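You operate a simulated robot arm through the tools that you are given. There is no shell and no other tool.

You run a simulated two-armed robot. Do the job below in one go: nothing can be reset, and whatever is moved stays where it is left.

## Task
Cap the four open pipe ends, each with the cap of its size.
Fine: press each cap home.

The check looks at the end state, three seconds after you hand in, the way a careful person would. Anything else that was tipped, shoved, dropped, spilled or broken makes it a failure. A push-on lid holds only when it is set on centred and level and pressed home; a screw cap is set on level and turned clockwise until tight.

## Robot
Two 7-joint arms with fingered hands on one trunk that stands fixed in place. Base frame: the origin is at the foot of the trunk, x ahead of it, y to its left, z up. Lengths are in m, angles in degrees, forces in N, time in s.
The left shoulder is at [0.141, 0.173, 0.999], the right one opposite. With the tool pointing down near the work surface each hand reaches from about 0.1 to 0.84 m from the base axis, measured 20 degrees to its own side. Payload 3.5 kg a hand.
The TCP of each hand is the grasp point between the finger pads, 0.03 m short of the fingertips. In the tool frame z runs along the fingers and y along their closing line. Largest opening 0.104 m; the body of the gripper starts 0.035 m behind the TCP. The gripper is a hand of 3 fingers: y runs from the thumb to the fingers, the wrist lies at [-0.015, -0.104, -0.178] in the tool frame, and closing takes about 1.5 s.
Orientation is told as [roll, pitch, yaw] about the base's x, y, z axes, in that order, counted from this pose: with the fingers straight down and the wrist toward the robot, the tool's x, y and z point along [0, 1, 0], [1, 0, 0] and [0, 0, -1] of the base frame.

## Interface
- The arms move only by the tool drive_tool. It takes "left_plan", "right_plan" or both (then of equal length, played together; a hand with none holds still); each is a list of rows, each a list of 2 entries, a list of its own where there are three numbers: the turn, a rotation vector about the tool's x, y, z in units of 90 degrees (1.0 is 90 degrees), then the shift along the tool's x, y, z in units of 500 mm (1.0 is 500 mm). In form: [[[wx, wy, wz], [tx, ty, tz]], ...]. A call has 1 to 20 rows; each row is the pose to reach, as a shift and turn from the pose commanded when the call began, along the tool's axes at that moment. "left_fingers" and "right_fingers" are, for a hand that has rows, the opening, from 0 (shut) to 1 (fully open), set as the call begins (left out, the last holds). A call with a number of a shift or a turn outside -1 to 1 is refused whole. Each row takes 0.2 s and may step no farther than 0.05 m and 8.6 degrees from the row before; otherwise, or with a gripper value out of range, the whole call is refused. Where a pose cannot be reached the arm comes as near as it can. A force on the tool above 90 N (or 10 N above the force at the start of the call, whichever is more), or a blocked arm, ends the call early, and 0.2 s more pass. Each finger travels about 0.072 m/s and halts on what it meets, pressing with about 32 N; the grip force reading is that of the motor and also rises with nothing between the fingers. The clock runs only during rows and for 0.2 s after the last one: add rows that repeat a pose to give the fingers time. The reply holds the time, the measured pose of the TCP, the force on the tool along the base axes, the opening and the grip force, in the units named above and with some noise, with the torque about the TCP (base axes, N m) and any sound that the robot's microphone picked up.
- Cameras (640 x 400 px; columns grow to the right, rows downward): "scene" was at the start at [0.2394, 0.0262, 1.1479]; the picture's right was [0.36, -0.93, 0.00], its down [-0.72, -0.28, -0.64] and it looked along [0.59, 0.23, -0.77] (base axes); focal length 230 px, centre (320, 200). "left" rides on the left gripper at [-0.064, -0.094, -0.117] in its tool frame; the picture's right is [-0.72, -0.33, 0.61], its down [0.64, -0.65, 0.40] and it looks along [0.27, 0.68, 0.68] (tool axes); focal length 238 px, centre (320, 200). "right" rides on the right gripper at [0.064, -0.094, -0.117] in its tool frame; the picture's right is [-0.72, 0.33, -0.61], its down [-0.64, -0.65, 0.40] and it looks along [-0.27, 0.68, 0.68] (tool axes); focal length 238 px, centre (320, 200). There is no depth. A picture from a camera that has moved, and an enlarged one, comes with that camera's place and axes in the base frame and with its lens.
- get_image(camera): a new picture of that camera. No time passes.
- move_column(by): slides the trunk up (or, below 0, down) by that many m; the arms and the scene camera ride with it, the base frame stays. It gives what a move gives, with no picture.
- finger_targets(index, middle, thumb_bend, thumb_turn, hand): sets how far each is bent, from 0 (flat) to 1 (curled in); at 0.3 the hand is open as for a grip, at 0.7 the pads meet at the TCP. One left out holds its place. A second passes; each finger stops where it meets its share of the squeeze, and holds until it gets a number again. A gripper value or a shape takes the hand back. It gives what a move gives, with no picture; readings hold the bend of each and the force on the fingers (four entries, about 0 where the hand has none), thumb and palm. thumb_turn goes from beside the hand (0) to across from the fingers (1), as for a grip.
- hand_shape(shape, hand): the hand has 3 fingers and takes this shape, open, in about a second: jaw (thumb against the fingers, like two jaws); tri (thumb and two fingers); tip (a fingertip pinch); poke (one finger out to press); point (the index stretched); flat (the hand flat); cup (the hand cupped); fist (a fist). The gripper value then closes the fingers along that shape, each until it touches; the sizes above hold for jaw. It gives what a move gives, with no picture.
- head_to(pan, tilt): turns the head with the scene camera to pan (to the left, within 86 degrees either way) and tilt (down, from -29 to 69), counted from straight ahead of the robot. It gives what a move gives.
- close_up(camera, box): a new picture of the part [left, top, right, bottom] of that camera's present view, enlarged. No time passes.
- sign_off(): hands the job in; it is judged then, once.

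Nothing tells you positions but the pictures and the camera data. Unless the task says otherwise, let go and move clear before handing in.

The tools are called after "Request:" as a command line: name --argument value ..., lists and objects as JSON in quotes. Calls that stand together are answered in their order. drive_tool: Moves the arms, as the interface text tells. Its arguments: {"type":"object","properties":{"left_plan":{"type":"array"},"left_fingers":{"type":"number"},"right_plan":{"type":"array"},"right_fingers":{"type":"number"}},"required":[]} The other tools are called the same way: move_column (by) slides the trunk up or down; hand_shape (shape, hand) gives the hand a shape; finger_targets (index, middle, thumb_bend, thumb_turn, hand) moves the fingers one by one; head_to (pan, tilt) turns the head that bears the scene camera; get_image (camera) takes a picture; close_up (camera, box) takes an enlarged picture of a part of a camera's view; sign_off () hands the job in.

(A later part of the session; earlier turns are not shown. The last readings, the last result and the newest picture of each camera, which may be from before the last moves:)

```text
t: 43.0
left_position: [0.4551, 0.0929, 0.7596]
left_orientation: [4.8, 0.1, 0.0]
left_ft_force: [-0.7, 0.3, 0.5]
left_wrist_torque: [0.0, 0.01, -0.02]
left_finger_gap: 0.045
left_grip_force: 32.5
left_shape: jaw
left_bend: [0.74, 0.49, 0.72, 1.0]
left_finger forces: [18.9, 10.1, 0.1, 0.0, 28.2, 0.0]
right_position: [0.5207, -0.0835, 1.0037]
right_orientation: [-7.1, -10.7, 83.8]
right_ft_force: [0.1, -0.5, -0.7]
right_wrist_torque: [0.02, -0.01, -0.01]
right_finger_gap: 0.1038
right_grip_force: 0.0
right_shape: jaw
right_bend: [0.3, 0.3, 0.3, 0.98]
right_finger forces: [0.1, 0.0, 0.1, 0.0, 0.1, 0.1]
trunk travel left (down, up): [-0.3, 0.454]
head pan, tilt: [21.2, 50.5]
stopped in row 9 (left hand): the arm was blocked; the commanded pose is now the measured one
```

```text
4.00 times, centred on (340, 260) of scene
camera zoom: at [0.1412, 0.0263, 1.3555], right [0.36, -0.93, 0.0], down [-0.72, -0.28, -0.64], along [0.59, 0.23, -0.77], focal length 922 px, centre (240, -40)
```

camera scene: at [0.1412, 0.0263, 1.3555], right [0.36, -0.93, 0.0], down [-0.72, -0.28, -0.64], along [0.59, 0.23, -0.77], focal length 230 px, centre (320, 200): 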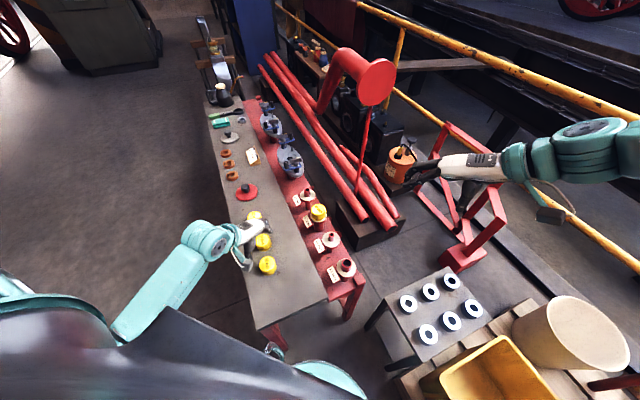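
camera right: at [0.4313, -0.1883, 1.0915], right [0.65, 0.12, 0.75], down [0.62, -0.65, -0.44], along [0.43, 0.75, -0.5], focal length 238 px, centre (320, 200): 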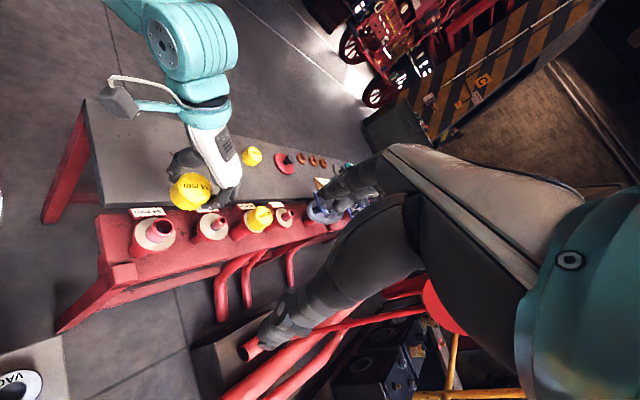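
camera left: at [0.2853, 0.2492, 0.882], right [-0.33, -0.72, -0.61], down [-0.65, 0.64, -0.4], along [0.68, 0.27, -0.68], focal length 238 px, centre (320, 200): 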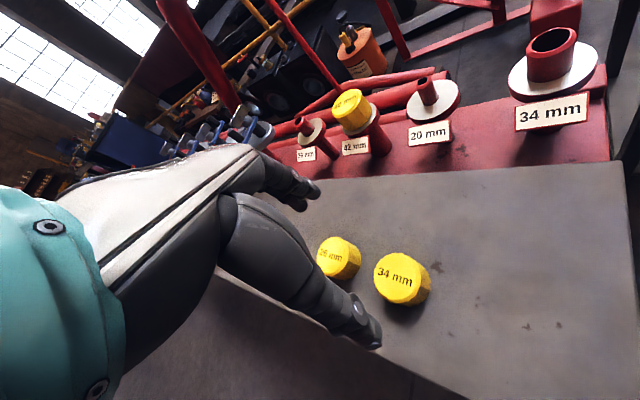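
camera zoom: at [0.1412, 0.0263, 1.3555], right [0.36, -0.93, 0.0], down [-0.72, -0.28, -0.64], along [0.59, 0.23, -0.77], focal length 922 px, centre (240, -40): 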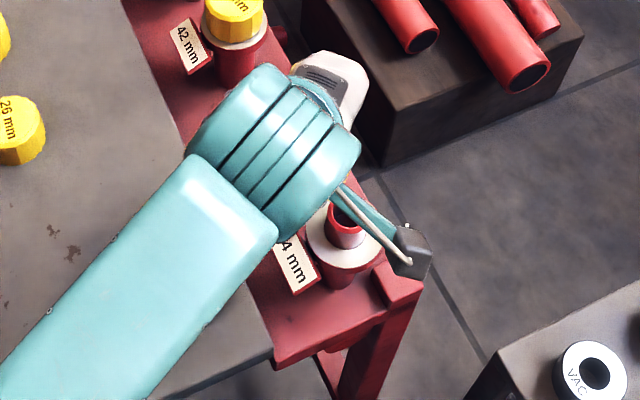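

The left arm got blocked short of the pipe (roll 4.8° off), probably by its own joint limits with the wrist straight behind. I back off, restore the level, and turn the hand clockwise so the wrist lies more to the left.

Request:
drive_tool --left_plan '[[[0, -0.0533, 0], [0.04, -0.02, -0.02]], [[0, -0.0533, 0], [0.08, -0.04, -0.04]], [[0, -0.0533, 0], [0.08, -0.04, -0.04]]]'

Request:
drive_tool --left_plan '[[[0, 0, 0.09], [0, 0, 0]], [[0, 0, 0.18], [0, 0, 0]], [[0, 0, 0.27], [0, 0, 0]], [[0, 0, 0.36], [0, 0, 0]], [[0, 0, 0.44], [0, 0, 0]], [[0, 0, 0.5], [0, 0, 0]], [[0, 0, 0.5], [0, 0, 0]]]'

Request:
get_image --camera "scene"

Request:
get_image --camera "left"

```text
t: 43.8
left_position: [0.4349, 0.1285, 0.7824]
left_orientation: [-0.1, 0.1, -0.1]
left_ft_force: [0.2, -0.1, -0.3]
left_wrist_torque: [0.03, -0.01, 0.04]
left_finger_gap: 0.0448
left_grip_force: 32.2
left_shape: jaw
left_bend: [0.74, 0.49, 0.72, 1.0]
left_finger forces: [19.1, 10.2, 0.0, 0.0, 28.1, 0.0]
right_position: [0.5211, -0.0843, 1.0028]
right_orientation: [-7.1, -10.6, 83.9]
right_ft_force: [-1.2, 0.4, 0.2]
right_wrist_torque: [0.0, 0.01, 0.01]
right_finger_gap: 0.1041
right_grip_force: 0.1
right_shape: jaw
right_bend: [0.3, 0.3, 0.3, 0.98]
right_finger forces: [0.1, 0.0, 0.0, 0.0, 0.0, 0.1]
trunk travel left (down, up): [-0.3, 0.454]
head pan, tilt: [21.2, 50.5]
```

```text
t: 45.4
left_position: [0.4337, 0.1286, 0.7846]
left_orientation: [-0.2, 0.1, -45.2]
left_ft_force: [0.1, 0.5, -1.5]
left_wrist_torque: [0.01, 0.01, 0.03]
left_finger_gap: 0.0449
left_grip_force: 32.4
left_shape: jaw
left_bend: [0.74, 0.49, 0.72, 1.0]
left_finger forces: [19.0, 10.3, 0.1, 0.0, 28.1, 0.1]
right_position: [0.5216, -0.0846, 1.0022]
right_orientation: [-7.1, -10.7, 83.8]
right_ft_force: [-0.3, 0.2, 0.0]
right_wrist_torque: [-0.04, -0.02, -0.01]
right_finger_gap: 0.1041
right_grip_force: 0.1
right_shape: jaw
right_bend: [0.3, 0.3, 0.3, 0.98]
right_finger forces: [0.1, 0.1, 0.0, 0.1, 0.1, 0.1]
trunk travel left (down, up): [-0.3, 0.454]
head pan, tilt: [21.2, 50.5]
```

```text
taken
camera scene: at [0.1412, 0.0262, 1.3555], right [0.36, -0.93, 0.0], down [-0.72, -0.28, -0.64], along [0.59, 0.23, -0.77], focal length 230 px, centre (320, 200)
```

scene: 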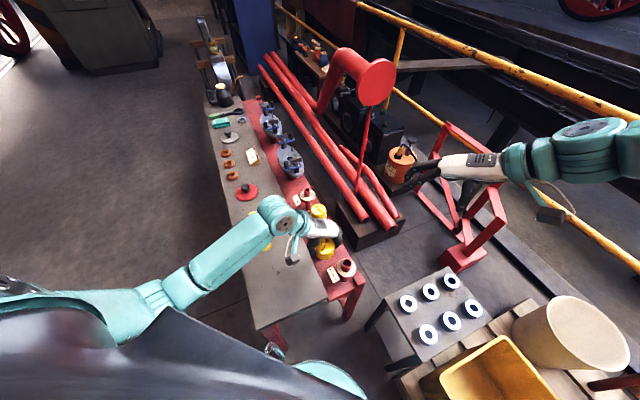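

```text
taken
camera left: at [0.3233, 0.1509, 0.9015], right [-0.74, -0.28, -0.61], down [-0.01, 0.91, -0.41], along [0.67, -0.3, -0.68], focal length 238 px, centre (320, 200)
```

left: 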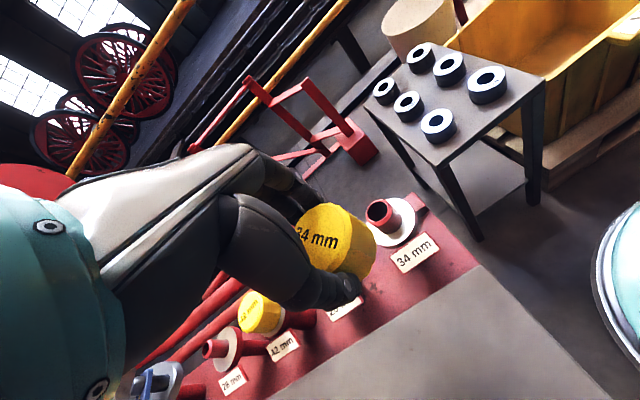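

The turned hand is free to move. I go to a hover just short of the 34 mm pipe.

Request:
drive_tool --left_plan '[[[0, 0, 0], [-0.03, 0.06, 0.01]], [[0, 0, 0], [-0.06, 0.12, 0.02]], [[0, 0, 0], [-0.062, 0.1216, 0.03]], [[0, 0, 0], [-0.062, 0.1216, 0.03]]]'

Request:
close_up --camera "left" --box '[280, 180, 440, 340]'

Request:
close_up --camera "right" --box '[110, 160, 230, 260]'

Request:
close_up --camera "scene" --box '[310, 220, 380, 290]'

```text
t: 46.4
left_position: [0.4561, 0.0646, 0.7688]
left_orientation: [-0.2, 0.0, -45.2]
left_ft_force: [0.1, -0.6, -0.5]
left_wrist_torque: [-0.02, -0.04, -0.03]
left_finger_gap: 0.0447
left_grip_force: 32.4
left_shape: jaw
left_bend: [0.74, 0.49, 0.72, 1.0]
left_finger forces: [19.1, 10.3, 0.0, 0.0, 28.2, 0.0]
right_position: [0.522, -0.0837, 1.0032]
right_orientation: [-7.1, -10.7, 83.8]
right_ft_force: [-0.4, -0.2, -0.6]
right_wrist_torque: [-0.02, -0.01, 0.04]
right_finger_gap: 0.1038
right_grip_force: 0.0
right_shape: jaw
right_bend: [0.3, 0.3, 0.3, 0.98]
right_finger forces: [0.0, 0.0, 0.0, 0.0, 0.0, 0.0]
trunk travel left (down, up): [-0.3, 0.454]
head pan, tilt: [21.2, 50.5]
```

```text
2.50 times, centred on (360, 260) of left
camera zoom: at [0.3446, 0.0858, 0.8866], right [-0.74, -0.28, -0.61], down [-0.01, 0.91, -0.41], along [0.67, -0.3, -0.68], focal length 596 px, centre (220, 50)
```

zoom: 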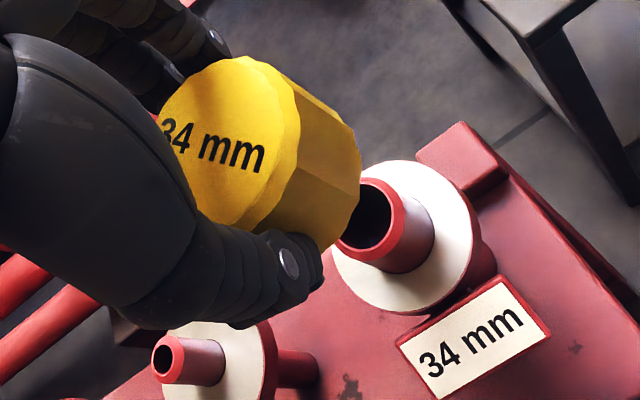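

```text
4.00 times, centred on (170, 210) of right
camera zoom: at [0.4313, -0.1883, 1.0914], right [0.65, 0.12, 0.75], down [0.62, -0.65, -0.44], along [0.43, 0.75, -0.5], focal length 953 px, centre (920, 160)
```

zoom: 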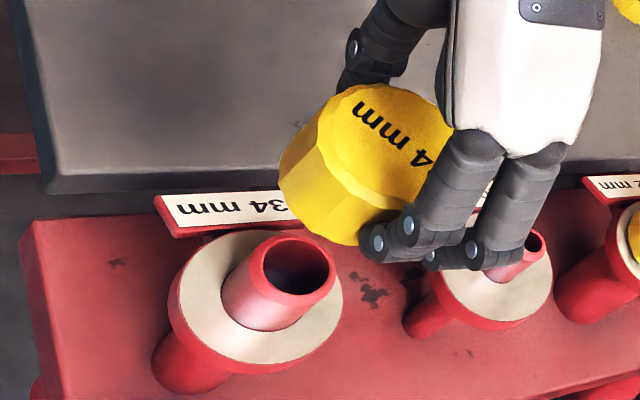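

```text
5.71 times, centred on (345, 255) of scene
camera zoom: at [0.1412, 0.0262, 1.3555], right [0.36, -0.93, 0.0], down [-0.72, -0.28, -0.64], along [0.59, 0.23, -0.77], focal length 1316 px, centre (177, -114)
```

zoom: 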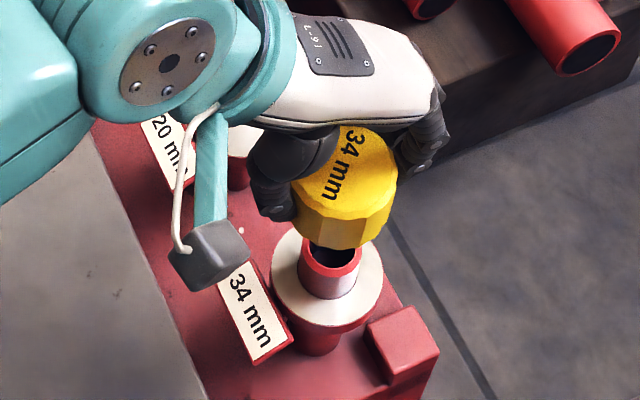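

The 34 mm pipe centre computes to (0.466, 0.061). I align the cap over it and come down to about 18 mm above the rim.

Request:
drive_tool --left_plan '[[[0, 0, 0], [0.006, 0.0095, 0.03]], [[0, 0, 0], [0.0118, 0.019, 0.07]], [[0, 0, 0], [0.0118, 0.019, 0.113]], [[0, 0, 0], [0.0118, 0.019, 0.113]]]'

Request:
close_up --camera "left" --box '[290, 190, 390, 290]'

Request:
close_up --camera "right" --box '[120, 190, 200, 250]'

Request:
close_up --camera "scene" --box '[320, 230, 370, 280]'

```text
t: 47.4
left_position: [0.4667, 0.0622, 0.7114]
left_orientation: [-0.2, -0.1, -44.9]
left_ft_force: [-0.1, 0.7, -0.8]
left_wrist_torque: [-0.02, -0.02, 0.02]
left_finger_gap: 0.0448
left_grip_force: 32.5
left_shape: jaw
left_bend: [0.74, 0.49, 0.72, 1.0]
left_finger forces: [18.9, 10.2, 0.0, 0.0, 28.0, 0.0]
right_position: [0.5213, -0.0837, 1.0028]
right_orientation: [-7.1, -10.8, 83.8]
right_ft_force: [-0.1, -0.2, 0.8]
right_wrist_torque: [0.0, -0.01, -0.03]
right_finger_gap: 0.1039
right_grip_force: 0.0
right_shape: jaw
right_bend: [0.3, 0.3, 0.3, 0.98]
right_finger forces: [0.1, 0.0, 0.1, 0.1, 0.1, 0.1]
trunk travel left (down, up): [-0.3, 0.454]
head pan, tilt: [21.2, 50.5]
```

```text
4.00 times, centred on (340, 240) of left
camera zoom: at [0.3549, 0.0834, 0.8295], right [-0.74, -0.28, -0.61], down [-0.01, 0.91, -0.41], along [0.67, -0.3, -0.68], focal length 953 px, centre (240, 40)
```

zoom: 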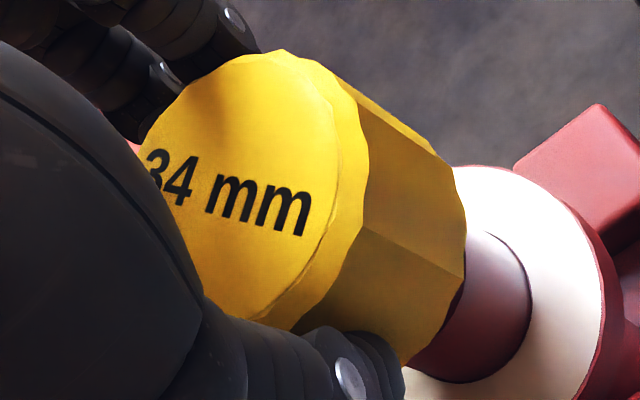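

```text
6.67 times, centred on (160, 220) of right
camera zoom: at [0.4313, -0.1883, 1.0915], right [0.65, 0.12, 0.75], down [0.62, -0.65, -0.44], along [0.43, 0.75, -0.5], focal length 1589 px, centre (1387, 67)
```

zoom: 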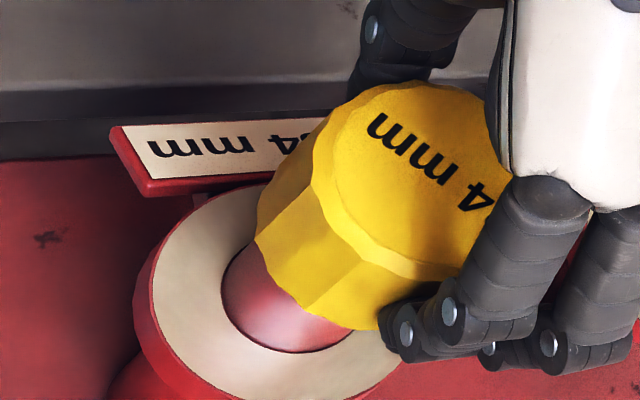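

```text
8.00 times, centred on (345, 255) of scene
camera zoom: at [0.1411, 0.0262, 1.3555], right [0.36, -0.93, 0.0], down [-0.72, -0.28, -0.64], along [0.59, 0.23, -0.77], focal length 1843 px, centre (120, -240)
```

zoom: 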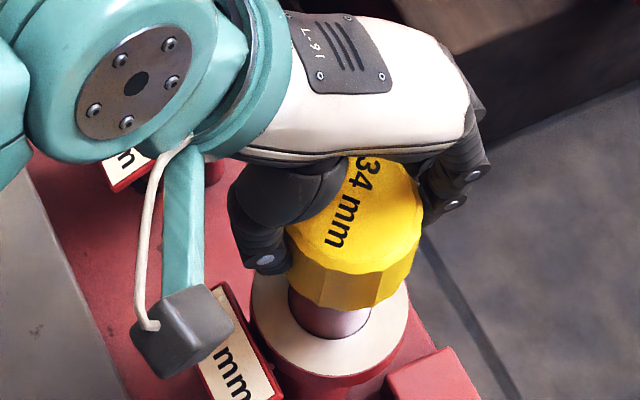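

Both side views show good alignment. I lower the 34 mm cap in small steps.

Request:
drive_tool --left_plan '[[[0, 0, 0], [0, 0, 0.01]], [[0, 0, 0], [0, 0, 0.02]], [[0, 0, 0], [0, 0, 0.03]], [[0, 0, 0], [0, 0, 0.038]], [[0, 0, 0], [0, 0, 0.046]], [[0, 0, 0], [0, 0, 0.052]]]'

Request:
close_up --camera "right" --box '[120, 190, 200, 250]'

Request:
close_up --camera "left" --box '[290, 190, 390, 290]'

```text
t: 48.8
left_position: [0.4646, 0.0616, 0.6859]
left_orientation: [-0.2, -0.1, -45.1]
left_ft_force: [-2.0, 0.0, -0.2]
left_wrist_torque: [0.03, 0.04, 0.03]
left_finger_gap: 0.0448
left_grip_force: 32.0
left_shape: jaw
left_bend: [0.74, 0.49, 0.72, 1.0]
left_finger forces: [18.9, 10.1, 0.0, 0.0, 28.5, 0.0]
right_position: [0.5215, -0.0838, 1.0028]
right_orientation: [-7.0, -10.6, 83.8]
right_ft_force: [0.2, 0.2, -0.4]
right_wrist_torque: [0.02, 0.02, 0.05]
right_finger_gap: 0.1039
right_grip_force: 0.0
right_shape: jaw
right_bend: [0.3, 0.3, 0.3, 0.98]
right_finger forces: [0.0, 0.0, 0.0, 0.1, 0.1, 0.1]
trunk travel left (down, up): [-0.3, 0.454]
head pan, tilt: [21.2, 50.5]
```

```text
6.67 times, centred on (160, 220) of right
camera zoom: at [0.4312, -0.1883, 1.0915], right [0.65, 0.12, 0.75], down [0.62, -0.65, -0.44], along [0.43, 0.75, -0.5], focal length 1589 px, centre (1387, 67)
```

zoom: 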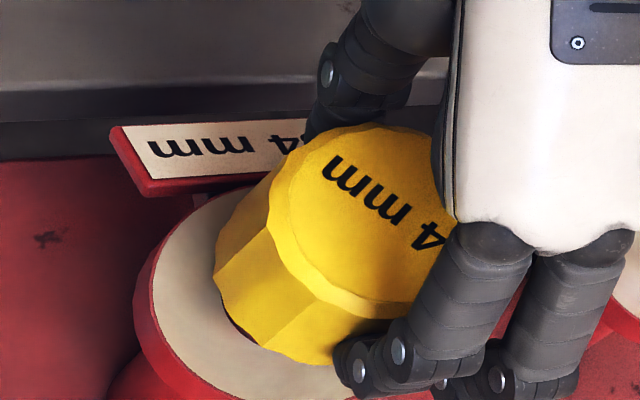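

```text
4.00 times, centred on (340, 240) of left
camera zoom: at [0.3546, 0.0832, 0.804], right [-0.74, -0.28, -0.61], down [-0.01, 0.91, -0.41], along [0.67, -0.3, -0.68], focal length 953 px, centre (240, 40)
```

zoom: 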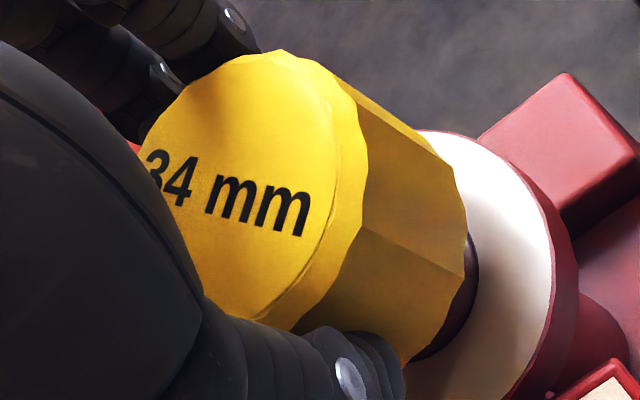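

The cap has slid over the rim with almost no force. I press on down to the snap.

Request:
drive_tool --left_plan '[[[0, 0, 0], [0, 0, 0.008]], [[0, 0, 0], [0, 0, 0.016]], [[0, 0, 0], [0, 0, 0.024]], [[0, 0, 0], [0, 0, 0.03]], [[0, 0, 0], [0, 0, 0.034]], [[0, 0, 0], [0, 0, 0.038]], [[0, 0, 0], [0, 0, 0.042]], [[0, 0, 0], [0, 0, 0.046]], [[0, 0, 0], [0, 0, 0.05]]]'

Request:
close_up --camera "right" --box '[120, 190, 200, 250]'

Request:
close_up --camera "left" --box '[290, 190, 390, 290]'

```text
t: 50.8
left_position: [0.467, 0.0604, 0.6636]
left_orientation: [-0.1, -0.5, -44.9]
left_ft_force: [-11.4, 4.7, 37.8]
left_wrist_torque: [0.27, 0.53, -0.08]
left_finger_gap: 0.0465
left_grip_force: 32.3
left_shape: jaw
left_bend: [0.75, 0.51, 0.72, 1.0]
left_finger forces: [19.2, 9.1, 0.1, 0.1, 37.1, 0.0]
right_position: [0.5177, -0.0846, 1.0053]
right_orientation: [-7.4, -10.8, 83.9]
right_ft_force: [-0.8, -0.5, 0.1]
right_wrist_torque: [0.01, 0.0, 0.01]
right_finger_gap: 0.104
right_grip_force: 0.1
right_shape: jaw
right_bend: [0.3, 0.3, 0.3, 0.98]
right_finger forces: [0.0, 0.0, 0.1, 0.0, 0.0, 0.0]
trunk travel left (down, up): [-0.3, 0.454]
head pan, tilt: [21.2, 50.5]
heard: snap
```

```text
6.67 times, centred on (160, 220) of right
camera zoom: at [0.4285, -0.1883, 1.0932], right [0.65, 0.12, 0.75], down [0.62, -0.65, -0.44], along [0.44, 0.75, -0.5], focal length 1589 px, centre (1387, 67)
```

zoom: 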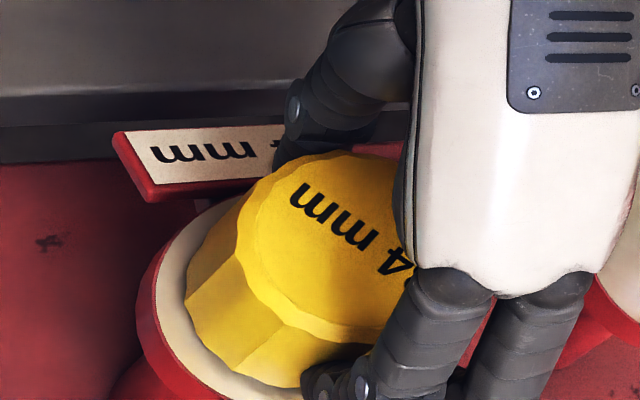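

```text
4.00 times, centred on (340, 240) of left
camera zoom: at [0.3542, 0.0823, 0.7823], right [-0.74, -0.28, -0.62], down [-0.01, 0.91, -0.41], along [0.68, -0.3, -0.67], focal length 953 px, centre (240, 40)
```

zoom: 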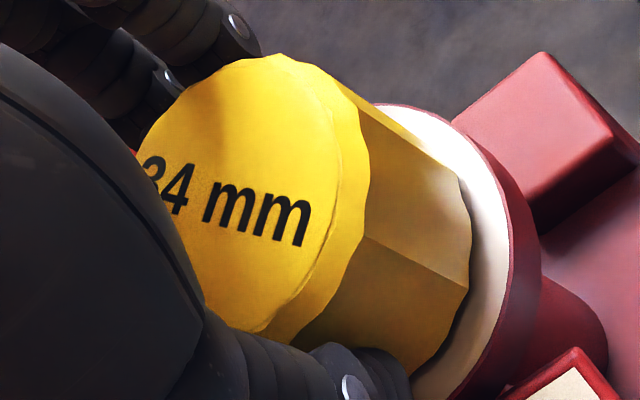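

Snap heard: the 34 mm cap is home. I ease off, open only partway (the label plate is near the thumb), and rise.

Request:
drive_tool --left_plan '[[[0, 0, 0], [0, 0, -0.008]], [[0, 0, 0], [0, 0, -0.008]]]'

Request:
drive_tool --left_plan '[[[0, 0, 0], [0, 0, 0]], [[0, 0, 0], [0, 0, 0]], [[0, 0, 0], [0, 0, 0]], [[0, 0, 0], [0, 0, 0]], [[0, 0, 0], [0, 0, 0]], [[0, 0, 0], [0, 0, -0.01]], [[0, 0, 0], [0, 0, -0.03]], [[0, 0, 0], [0, 0, -0.08]], [[0, 0, 0], [0, 0, -0.16]], [[0, 0, 0], [0, 0, -0.24]]]' --left_fingers 0.65

Request:
get_image --camera "left"

Request:
get_image --camera "right"

```text
t: 51.4
left_position: [0.4662, 0.0598, 0.666]
left_orientation: [-0.1, 0.0, -45.0]
left_ft_force: [-0.5, -2.7, 22.0]
left_wrist_torque: [-0.08, 0.04, -0.06]
left_finger_gap: 0.0464
left_grip_force: 32.2
left_shape: jaw
left_bend: [0.75, 0.5, 0.72, 1.0]
left_finger forces: [22.0, 10.9, 0.0, 0.0, 30.8, 0.0]
right_position: [0.5203, -0.0855, 1.0029]
right_orientation: [-7.2, -10.9, 83.9]
right_ft_force: [0.5, 0.8, -0.5]
right_wrist_torque: [0.04, -0.04, -0.02]
right_finger_gap: 0.1037
right_grip_force: 0.1
right_shape: jaw
right_bend: [0.3, 0.3, 0.3, 0.98]
right_finger forces: [0.1, 0.0, 0.0, 0.1, 0.0, 0.0]
trunk travel left (down, up): [-0.3, 0.454]
head pan, tilt: [21.2, 50.5]
```

```text
t: 53.6
left_position: [0.4676, 0.0618, 0.7839]
left_orientation: [-0.2, 0.1, -44.9]
left_ft_force: [-0.4, -0.3, -0.9]
left_wrist_torque: [-0.01, -0.03, 0.0]
left_finger_gap: 0.0671
left_grip_force: 0.0
left_shape: jaw
left_bend: [0.28, 0.39, 0.62, 1.0]
left_finger forces: [0.1, 0.0, 0.0, 0.0, 0.0, 0.0]
right_position: [0.5211, -0.0833, 1.0023]
right_orientation: [-7.2, -10.7, 83.8]
right_ft_force: [0.7, -0.1, 0.6]
right_wrist_torque: [0.01, -0.01, 0.02]
right_finger_gap: 0.1038
right_grip_force: 0.0
right_shape: jaw
right_bend: [0.3, 0.3, 0.3, 0.98]
right_finger forces: [0.1, 0.1, 0.0, 0.1, 0.0, 0.1]
trunk travel left (down, up): [-0.3, 0.454]
head pan, tilt: [21.2, 50.5]
```

```text
taken
camera left: at [0.3555, 0.0835, 0.9031], right [-0.74, -0.28, -0.61], down [-0.01, 0.91, -0.41], along [0.67, -0.29, -0.68], focal length 238 px, centre (320, 200)
```

left: 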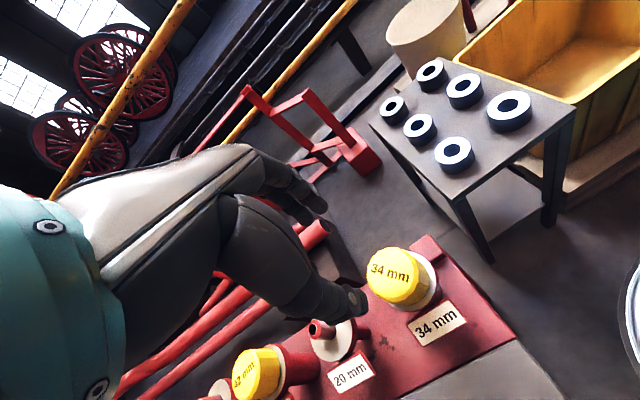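

```text
taken
camera right: at [0.4312, -0.1883, 1.0915], right [0.65, 0.12, 0.75], down [0.62, -0.65, -0.44], along [0.43, 0.75, -0.5], focal length 238 px, centre (320, 200)
```

right: 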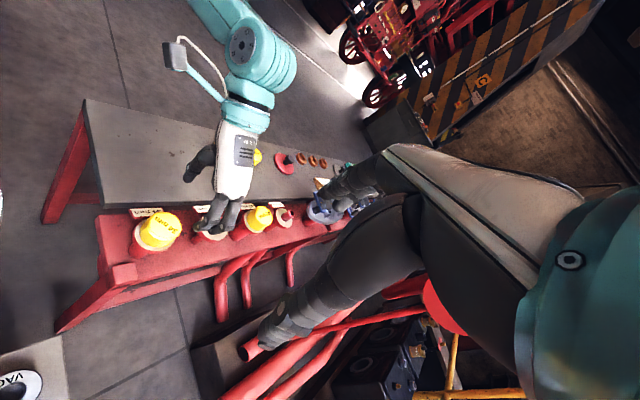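

Both near pipes are capped. For the far 26 mm pipe I need a lower trunk, so I first raise the left hand, turn it back to straight and bring it over the bench.

Request:
drive_tool --left_plan '[[[0, 0, 0], [0, 0, -0.08]], [[0, 0, 0], [0, 0, -0.16]], [[0, 0, 0], [0, 0, -0.24]], [[0, 0, -0.08], [0.056, -0.064, -0.3]], [[0, 0, -0.16], [0.112, -0.128, -0.3]], [[0, 0, -0.24], [0.168, -0.192, -0.3]], [[0, 0, -0.32], [0.224, -0.256, -0.3]], [[0, 0, -0.4], [0.28, -0.32, -0.3]], [[0, 0, -0.48], [0.336, -0.384, -0.3]], [[0, 0, -0.5], [0.396, -0.453, -0.3]], [[0, 0, -0.5], [0.396, -0.453, -0.3]]]' --left_fingers 1

Request:
move_column --by -0.15

Request:
get_image --camera "left"

Request:
get_image --camera "right"

Request:
get_image --camera "scene"

```text
refused: row 4 steps farther than a row can; nothing moved
```

```text
t: 55.3
left_position: [0.4672, 0.0586, 0.6459]
left_orientation: [0.3, -1.4, -45.1]
left_ft_force: [-6.1, -0.7, 72.6]
left_wrist_torque: [2.68, 2.46, 0.29]
left_finger_gap: 0.071
left_grip_force: 0.0
left_shape: jaw
left_bend: [0.28, 0.39, 0.55, 1.0]
left_finger forces: [0.1, 0.0, 0.0, 0.0, 64.8, 0.0]
right_position: [0.5247, -0.0823, 0.8347]
right_orientation: [-4.7, -10.8, 83.2]
right_ft_force: [-0.7, -0.5, -1.0]
right_wrist_torque: [0.01, 0.0, -0.01]
right_finger_gap: 0.1038
right_grip_force: 0.1
right_shape: jaw
right_bend: [0.3, 0.3, 0.3, 0.98]
right_finger forces: [0.1, 0.0, 0.0, 0.0, 0.0, 0.0]
trunk travel left (down, up): [-0.15, 0.604]
head pan, tilt: [21.2, 50.5]
```

```text
taken
camera left: at [0.3535, 0.0812, 0.7614], right [-0.73, -0.28, -0.62], down [0.0, 0.91, -0.42], along [0.69, -0.31, -0.66], focal length 238 px, centre (320, 200)
```

left: 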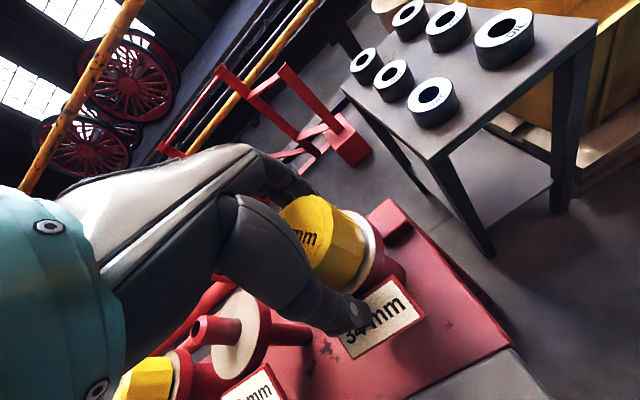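

```text
taken
camera right: at [0.4382, -0.1882, 0.9267], right [0.68, 0.12, 0.72], down [0.6, -0.65, -0.47], along [0.41, 0.75, -0.51], focal length 238 px, centre (320, 200)
```

right: 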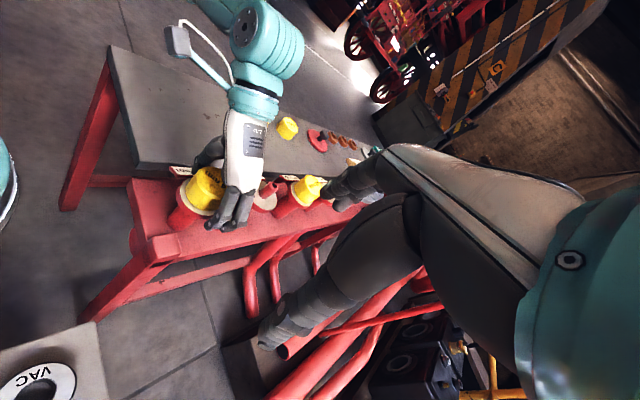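

```text
taken
camera scene: at [0.2056, 0.0252, 1.2027], right [0.36, -0.93, 0.0], down [-0.72, -0.28, -0.64], along [0.6, 0.23, -0.77], focal length 230 px, centre (320, 200)
```

scene: 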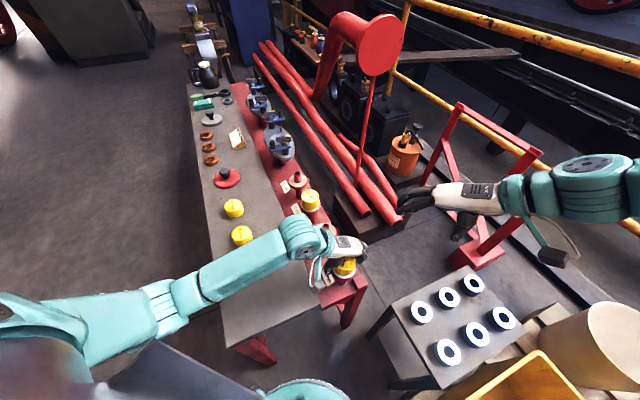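

My move was refused and the lowered trunk pushed the left thumb down onto something at the 34 mm pipe. I reverse the trunk at once to relieve it, then inspect.

Request:
move_column --by 0.15

Request:
get_image --camera "left"

Request:
close_up --camera "right" --box '[90, 180, 290, 300]'

Request:
close_up --camera "left" --box '[300, 220, 500, 380]'

```text
t: 57.1
left_position: [0.4663, 0.061, 0.7845]
left_orientation: [-0.2, 0.1, -45.0]
left_ft_force: [-0.4, 0.3, 0.0]
left_wrist_torque: [0.0, -0.04, 0.02]
left_finger_gap: 0.0674
left_grip_force: 0.0
left_shape: jaw
left_bend: [0.28, 0.39, 0.62, 1.0]
left_finger forces: [0.0, 0.0, 0.0, 0.0, 0.0, 0.0]
right_position: [0.5276, -0.0831, 0.9796]
right_orientation: [-4.3, -10.7, 83.3]
right_ft_force: [-0.3, -0.2, -0.1]
right_wrist_torque: [0.01, 0.04, -0.02]
right_finger_gap: 0.1037
right_grip_force: 0.2
right_shape: jaw
right_bend: [0.3, 0.3, 0.3, 0.98]
right_finger forces: [0.0, 0.0, 0.1, 0.0, 0.0, 0.0]
trunk travel left (down, up): [-0.3, 0.454]
head pan, tilt: [21.2, 50.5]
```

```text
taken
camera left: at [0.3551, 0.0833, 0.9025], right [-0.74, -0.28, -0.61], down [-0.01, 0.91, -0.41], along [0.67, -0.29, -0.68], focal length 238 px, centre (320, 200)
```

left: 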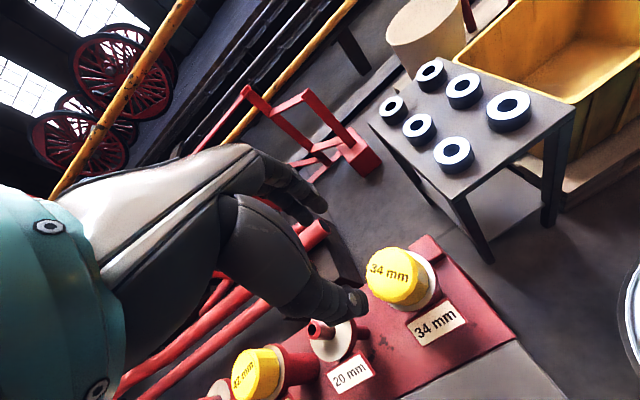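

```text
3.20 times, centred on (190, 240) of right
camera zoom: at [0.4422, -0.1875, 1.0728], right [0.69, 0.12, 0.72], down [0.6, -0.65, -0.47], along [0.41, 0.75, -0.52], focal length 763 px, centre (736, 72)
```

zoom: 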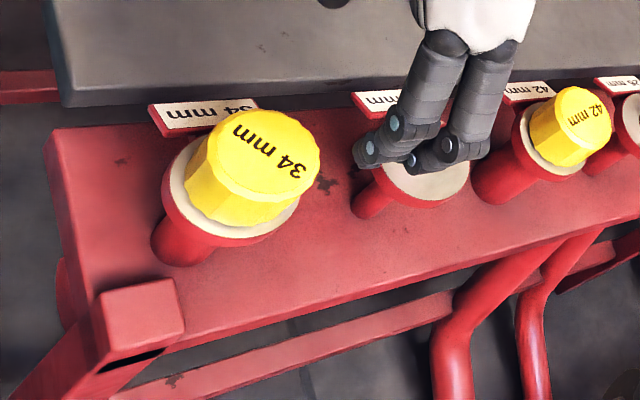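

```text
2.50 times, centred on (400, 300) of left
camera zoom: at [0.3551, 0.0833, 0.9025], right [-0.74, -0.28, -0.61], down [-0.01, 0.91, -0.41], along [0.67, -0.29, -0.68], focal length 596 px, centre (120, -50)
```

zoom: 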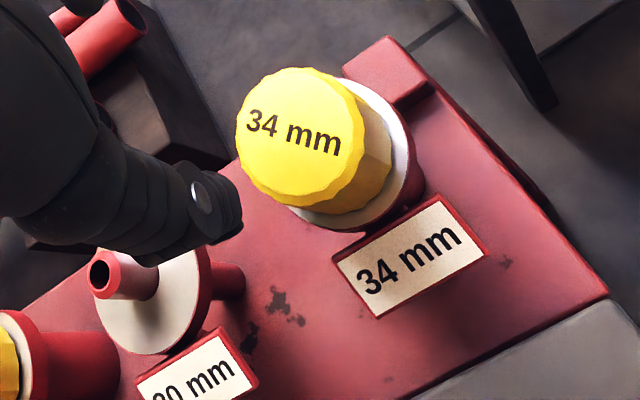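

Nothing was moved: the 34 mm cap, its flange and label look the same as before. I now raise the left hand and bring it back with smaller steps, and will wait for the result before moving the trunk.

Request:
drive_tool --left_plan '[[[0, 0, 0], [0, 0, -0.08]], [[0, 0, 0], [0, 0, -0.16]], [[0, 0, 0], [0, 0, -0.24]], [[0, 0, 0], [0, 0, -0.3]], [[0, 0, -0.07], [0.056, -0.064, -0.3]], [[0, 0, -0.14], [0.112, -0.128, -0.3]], [[0, 0, -0.21], [0.168, -0.192, -0.3]], [[0, 0, -0.28], [0.224, -0.256, -0.3]], [[0, 0, -0.35], [0.28, -0.32, -0.3]], [[0, 0, -0.42], [0.336, -0.384, -0.3]], [[0, 0, -0.49], [0.39, -0.446, -0.3]], [[0, 0, -0.5], [0.396, -0.453, -0.3]], [[0, 0, -0.5], [0.396, -0.453, -0.3]]]' --left_fingers 1

Request:
get_image --camera "scene"

```text
t: 59.9
left_position: [0.4466, 0.3626, 0.9336]
left_orientation: [-0.1, 0.2, 0.1]
left_ft_force: [-0.3, -0.1, -1.0]
left_wrist_torque: [-0.01, -0.01, 0.03]
left_finger_gap: 0.1036
left_grip_force: 0.0
left_shape: jaw
left_bend: [0.3, 0.3, 0.3, 0.98]
left_finger forces: [0.0, 0.0, 0.1, 0.0, 0.0, 0.1]
right_position: [0.5289, -0.0834, 0.9816]
right_orientation: [-4.4, -10.6, 83.3]
right_ft_force: [-0.3, -0.3, 0.2]
right_wrist_torque: [0.02, -0.03, 0.02]
right_finger_gap: 0.1038
right_grip_force: 0.1
right_shape: jaw
right_bend: [0.3, 0.3, 0.3, 0.98]
right_finger forces: [0.1, 0.1, 0.0, 0.1, 0.0, 0.0]
trunk travel left (down, up): [-0.3, 0.454]
head pan, tilt: [21.2, 50.5]
```

```text
taken
camera scene: at [0.1411, 0.0263, 1.3555], right [0.36, -0.93, 0.0], down [-0.72, -0.28, -0.64], along [0.59, 0.23, -0.77], focal length 230 px, centre (320, 200)
```

scene: 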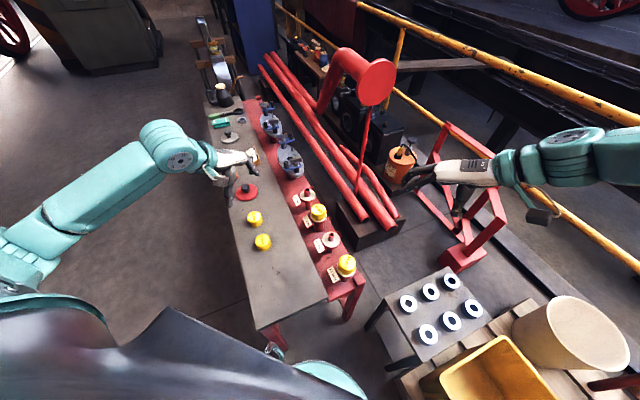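

The left hand hovers high over the 26 mm cap. Lowering the trunk by 0.15 puts it at about z 0.78, clear of everything.

Request:
move_column --by -0.15

Request:
close_up --camera "left" --box '[300, 200, 460, 300]'

Request:
get_image --camera "left"

```text
t: 61.6
left_position: [0.4469, 0.3632, 0.7854]
left_orientation: [-0.1, 0.1, 0.0]
left_ft_force: [-0.7, -0.7, 0.3]
left_wrist_torque: [-0.01, 0.0, 0.01]
left_finger_gap: 0.1039
left_grip_force: 0.1
left_shape: jaw
left_bend: [0.3, 0.3, 0.3, 0.98]
left_finger forces: [0.1, 0.0, 0.0, 0.0, 0.0, 0.0]
right_position: [0.5277, -0.0827, 0.8308]
right_orientation: [-4.4, -10.8, 83.3]
right_ft_force: [-0.2, 1.1, 0.2]
right_wrist_torque: [-0.01, 0.01, 0.0]
right_finger_gap: 0.1037
right_grip_force: 0.0
right_shape: jaw
right_bend: [0.3, 0.3, 0.3, 0.98]
right_finger forces: [0.0, 0.0, 0.1, 0.0, 0.0, 0.0]
trunk travel left (down, up): [-0.15, 0.604]
head pan, tilt: [21.2, 50.5]
```

```text
4.00 times, centred on (380, 250) of left
camera zoom: at [0.3525, 0.2984, 0.9031], right [-0.33, -0.72, -0.61], down [-0.65, 0.64, -0.4], along [0.68, 0.27, -0.68], focal length 953 px, centre (80, 0)
```

zoom: 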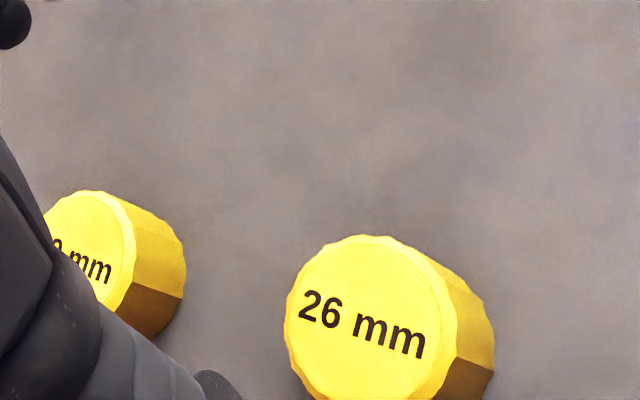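

```text
taken
camera left: at [0.3525, 0.2984, 0.9031], right [-0.33, -0.72, -0.61], down [-0.65, 0.64, -0.4], along [0.68, 0.27, -0.68], focal length 238 px, centre (320, 200)
```

left: 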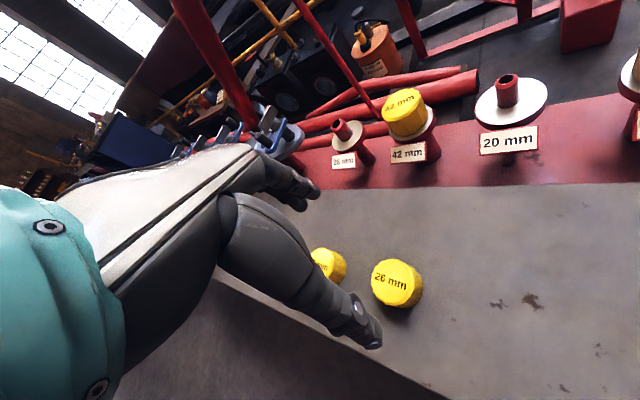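

Request:
close_up --camera "left" --box '[340, 235, 450, 325]'

```text
4.44 times, centred on (395, 280) of left
camera zoom: at [0.3525, 0.2984, 0.9031], right [-0.33, -0.72, -0.61], down [-0.65, 0.64, -0.4], along [0.68, 0.27, -0.68], focal length 1059 px, centre (-13, -156)
```

zoom: 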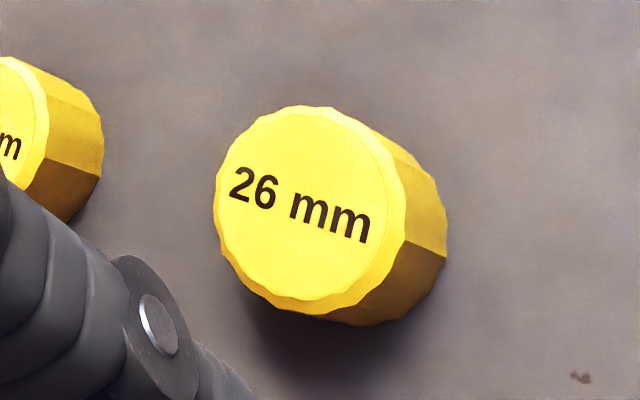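

The 26 mm cap reads at (0.457, 0.377). I descend on it.

Request:
drive_tool --left_plan '[[[0, 0, 0], [0.028, 0.021, 0.04]], [[0, 0, 0], [0.028, 0.021, 0.12]], [[0, 0, 0], [0.028, 0.021, 0.2]], [[0, 0, 0], [0.028, 0.021, 0.26]], [[0, 0, 0], [0.028, 0.021, 0.31]], [[0, 0, 0], [0.028, 0.021, 0.334]], [[0, 0, 0], [0.028, 0.021, 0.334]]]' --left_fingers 0.85

Request:
close_up --camera "left" --box '[260, 150, 420, 350]'

Request:
close_up --camera "right" --box '[200, 90, 320, 190]'

```text
t: 63.2
left_position: [0.4565, 0.3743, 0.617]
left_orientation: [-0.1, 0.2, 0.0]
left_ft_force: [-0.2, 0.2, 0.6]
left_wrist_torque: [0.01, -0.02, -0.01]
left_finger_gap: 0.0886
left_grip_force: 0.0
left_shape: jaw
left_bend: [0.27, 0.33, 0.44, 0.98]
left_finger forces: [0.0, 0.0, 0.0, 0.1, 0.0, 0.1]
right_position: [0.5282, -0.0824, 0.8309]
right_orientation: [-4.3, -10.6, 83.3]
right_ft_force: [-0.9, -1.0, 0.1]
right_wrist_torque: [-0.03, 0.02, -0.02]
right_finger_gap: 0.1038
right_grip_force: 0.1
right_shape: jaw
right_bend: [0.3, 0.3, 0.3, 0.98]
right_finger forces: [0.0, 0.0, 0.0, 0.0, 0.1, 0.0]
trunk travel left (down, up): [-0.15, 0.604]
head pan, tilt: [21.2, 50.5]
```

```text
2.00 times, centred on (340, 250) of left
camera zoom: at [0.3624, 0.3119, 0.7351], right [-0.33, -0.72, -0.61], down [-0.65, 0.64, -0.4], along [0.68, 0.27, -0.68], focal length 477 px, centre (280, 100)
```

zoom: 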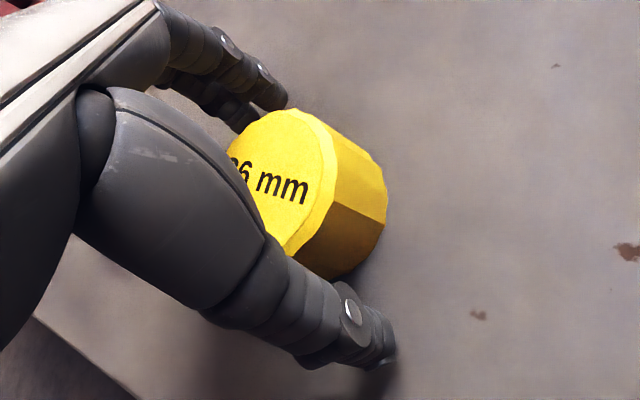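

```text
4.00 times, centred on (260, 140) of right
camera zoom: at [0.442, -0.1875, 0.9234], right [0.69, 0.12, 0.72], down [0.6, -0.65, -0.47], along [0.41, 0.75, -0.52], focal length 953 px, centre (560, 440)
```

zoom: 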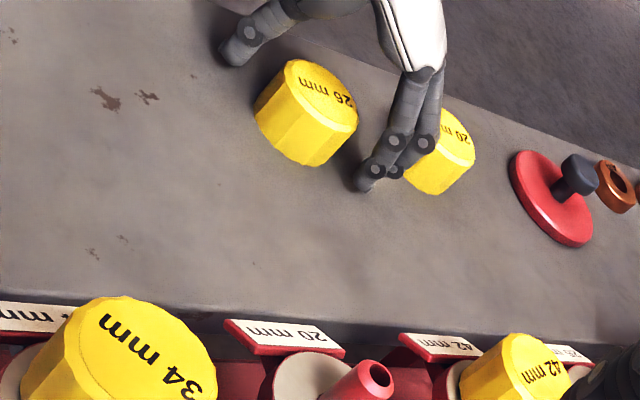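

Request:
drive_tool --left_plan '[[[0, 0, 0], [0, 0, 0]], [[0, 0, 0], [0, 0, 0]], [[0, 0, 0], [0, 0, 0]], [[0, 0, 0], [0, 0, 0]], [[0, 0, 0], [0, 0, 0]], [[0, 0, 0], [0, 0, 0]], [[0, 0, 0], [0, 0, 0]], [[0, 0, 0], [0, 0, 0]]]' --left_fingers 0

Request:
drive_tool --left_plan '[[[0, 0, 0], [0, 0, -0.06]], [[0, 0, 0], [0, 0, -0.14]], [[0, 0, 0], [0, 0, -0.22]], [[0, 0, 0], [0, 0, -0.29]], [[0, 0, 0], [0, 0, -0.29]]]'

Request:
close_up --camera "left" --box '[300, 190, 380, 270]'

Request:
get_image --camera "left"

```text
t: 65.0
left_position: [0.4568, 0.3749, 0.6165]
left_orientation: [-0.2, 0.2, 0.0]
left_ft_force: [-0.3, -0.9, -0.5]
left_wrist_torque: [-0.03, 0.0, -0.02]
left_finger_gap: 0.0454
left_grip_force: 31.7
left_shape: jaw
left_bend: [0.74, 0.48, 0.72, 1.0]
left_finger forces: [18.7, 10.0, 0.0, 0.1, 28.3, 0.0]
right_position: [0.5281, -0.0824, 0.8298]
right_orientation: [-4.5, -10.7, 83.3]
right_ft_force: [-0.8, 0.2, 0.3]
right_wrist_torque: [0.0, 0.02, 0.0]
right_finger_gap: 0.104
right_grip_force: 0.0
right_shape: jaw
right_bend: [0.3, 0.3, 0.3, 0.98]
right_finger forces: [0.0, 0.0, 0.0, 0.0, 0.1, 0.0]
trunk travel left (down, up): [-0.15, 0.604]
head pan, tilt: [21.2, 50.5]
```

```text
t: 66.2
left_position: [0.4575, 0.3761, 0.7627]
left_orientation: [-0.1, 0.2, 0.0]
left_ft_force: [0.6, -0.1, -1.2]
left_wrist_torque: [-0.02, 0.0, -0.02]
left_finger_gap: 0.0452
left_grip_force: 31.6
left_shape: jaw
left_bend: [0.74, 0.48, 0.72, 1.0]
left_finger forces: [18.8, 10.1, 0.0, 0.0, 28.3, 0.0]
right_position: [0.5283, -0.0827, 0.8317]
right_orientation: [-4.5, -10.7, 83.4]
right_ft_force: [0.5, -0.1, -0.5]
right_wrist_torque: [-0.01, -0.02, 0.02]
right_finger_gap: 0.1039
right_grip_force: 0.1
right_shape: jaw
right_bend: [0.3, 0.3, 0.3, 0.98]
right_finger forces: [0.0, 0.1, 0.0, 0.1, 0.0, 0.0]
trunk travel left (down, up): [-0.15, 0.604]
head pan, tilt: [21.2, 50.5]
```

```text
5.00 times, centred on (340, 230) of left
camera zoom: at [0.3635, 0.3128, 0.8807], right [-0.33, -0.72, -0.61], down [-0.65, 0.64, -0.4], along [0.68, 0.27, -0.68], focal length 1192 px, centre (220, 50)
```

zoom: 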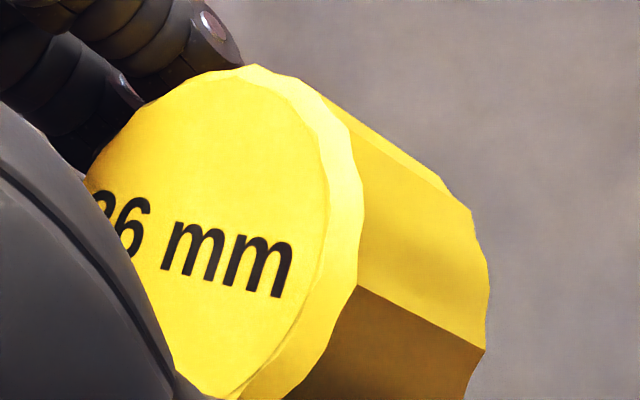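

```text
taken
camera left: at [0.3635, 0.3128, 0.8807], right [-0.33, -0.72, -0.61], down [-0.65, 0.64, -0.4], along [0.68, 0.27, -0.68], focal length 238 px, centre (320, 200)
```

left: 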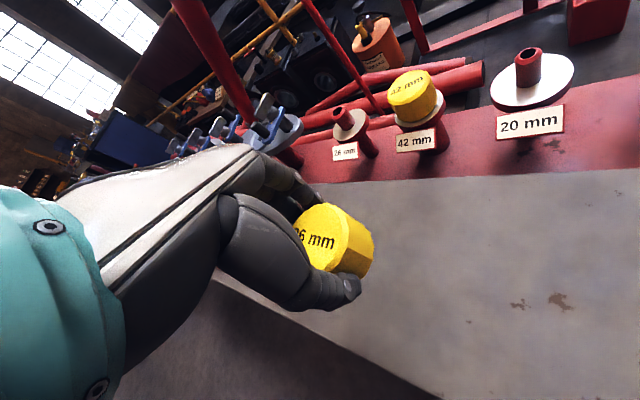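

The 26 mm cap is held centred. The 26 mm pipe should be near (0.706, 0.305) from the two measured pipes; I carry the cap there.

Request:
drive_tool --left_plan '[[[0, 0, 0], [-0.02, 0.06, -0.02]], [[0, 0, 0], [-0.05, 0.15, -0.02]], [[0, 0, 0], [-0.08, 0.24, -0.02]], [[0, 0, 0], [-0.108, 0.33, -0.02]], [[0, 0, 0], [-0.135, 0.41, -0.02]], [[0, 0, 0], [-0.156, 0.475, -0.02]], [[0, 0, 0], [-0.156, 0.475, -0.02]]]'

Request:
get_image --camera "left"

Request:
get_image --camera "right"

Request:
get_image --camera "scene"

```text
t: 67.8
left_position: [0.6954, 0.2968, 0.7712]
left_orientation: [0.0, 0.3, -0.1]
left_ft_force: [-0.5, 0.6, 0.4]
left_wrist_torque: [0.01, 0.03, -0.01]
left_finger_gap: 0.0454
left_grip_force: 32.1
left_shape: jaw
left_bend: [0.74, 0.48, 0.72, 1.0]
left_finger forces: [18.9, 10.1, 0.0, 0.0, 28.4, 0.0]
right_position: [0.5285, -0.0825, 0.8311]
right_orientation: [-4.4, -10.7, 83.3]
right_ft_force: [-0.4, 0.9, 0.6]
right_wrist_torque: [-0.02, 0.02, 0.01]
right_finger_gap: 0.1039
right_grip_force: 0.0
right_shape: jaw
right_bend: [0.3, 0.3, 0.3, 0.98]
right_finger forces: [0.0, 0.0, 0.0, 0.0, 0.1, 0.0]
trunk travel left (down, up): [-0.15, 0.604]
head pan, tilt: [21.2, 50.5]
```

```text
taken
camera left: at [0.6011, 0.2331, 0.8894], right [-0.33, -0.72, -0.61], down [-0.65, 0.64, -0.4], along [0.68, 0.27, -0.68], focal length 238 px, centre (320, 200)
```

left: 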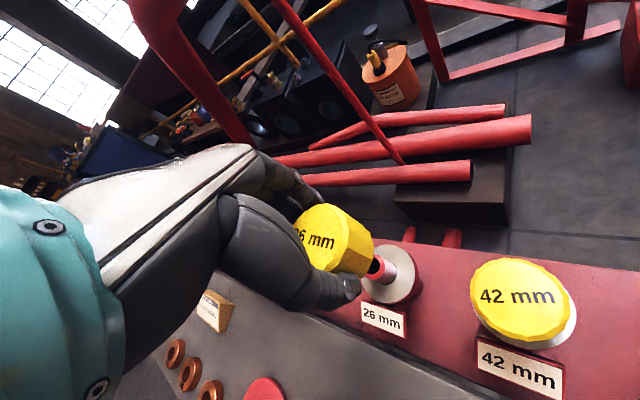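

```text
taken
camera right: at [0.442, -0.1876, 0.9234], right [0.69, 0.12, 0.72], down [0.6, -0.65, -0.47], along [0.41, 0.75, -0.52], focal length 238 px, centre (320, 200)
```

right: 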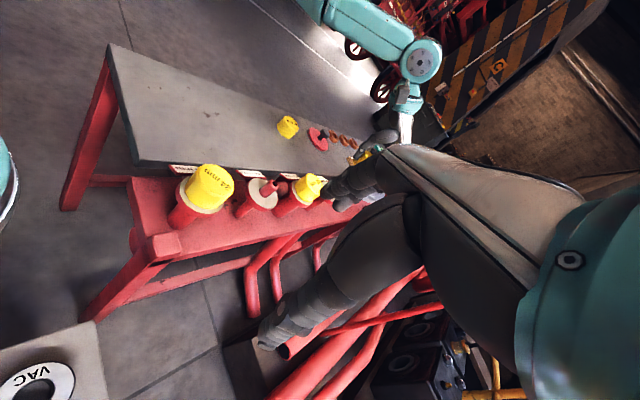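

```text
taken
camera scene: at [0.211, 0.0261, 1.2007], right [0.36, -0.93, 0.0], down [-0.72, -0.28, -0.64], along [0.59, 0.23, -0.77], focal length 230 px, centre (320, 200)
```

scene: 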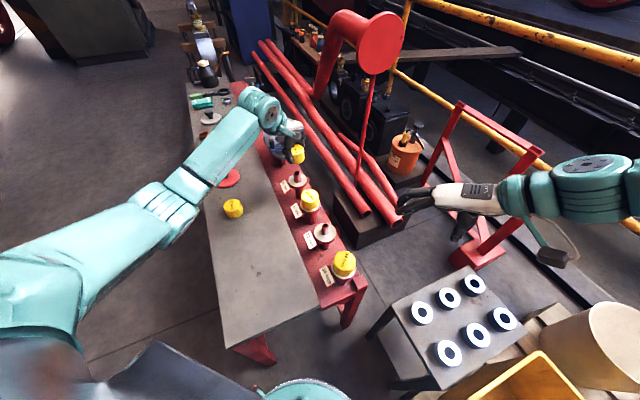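

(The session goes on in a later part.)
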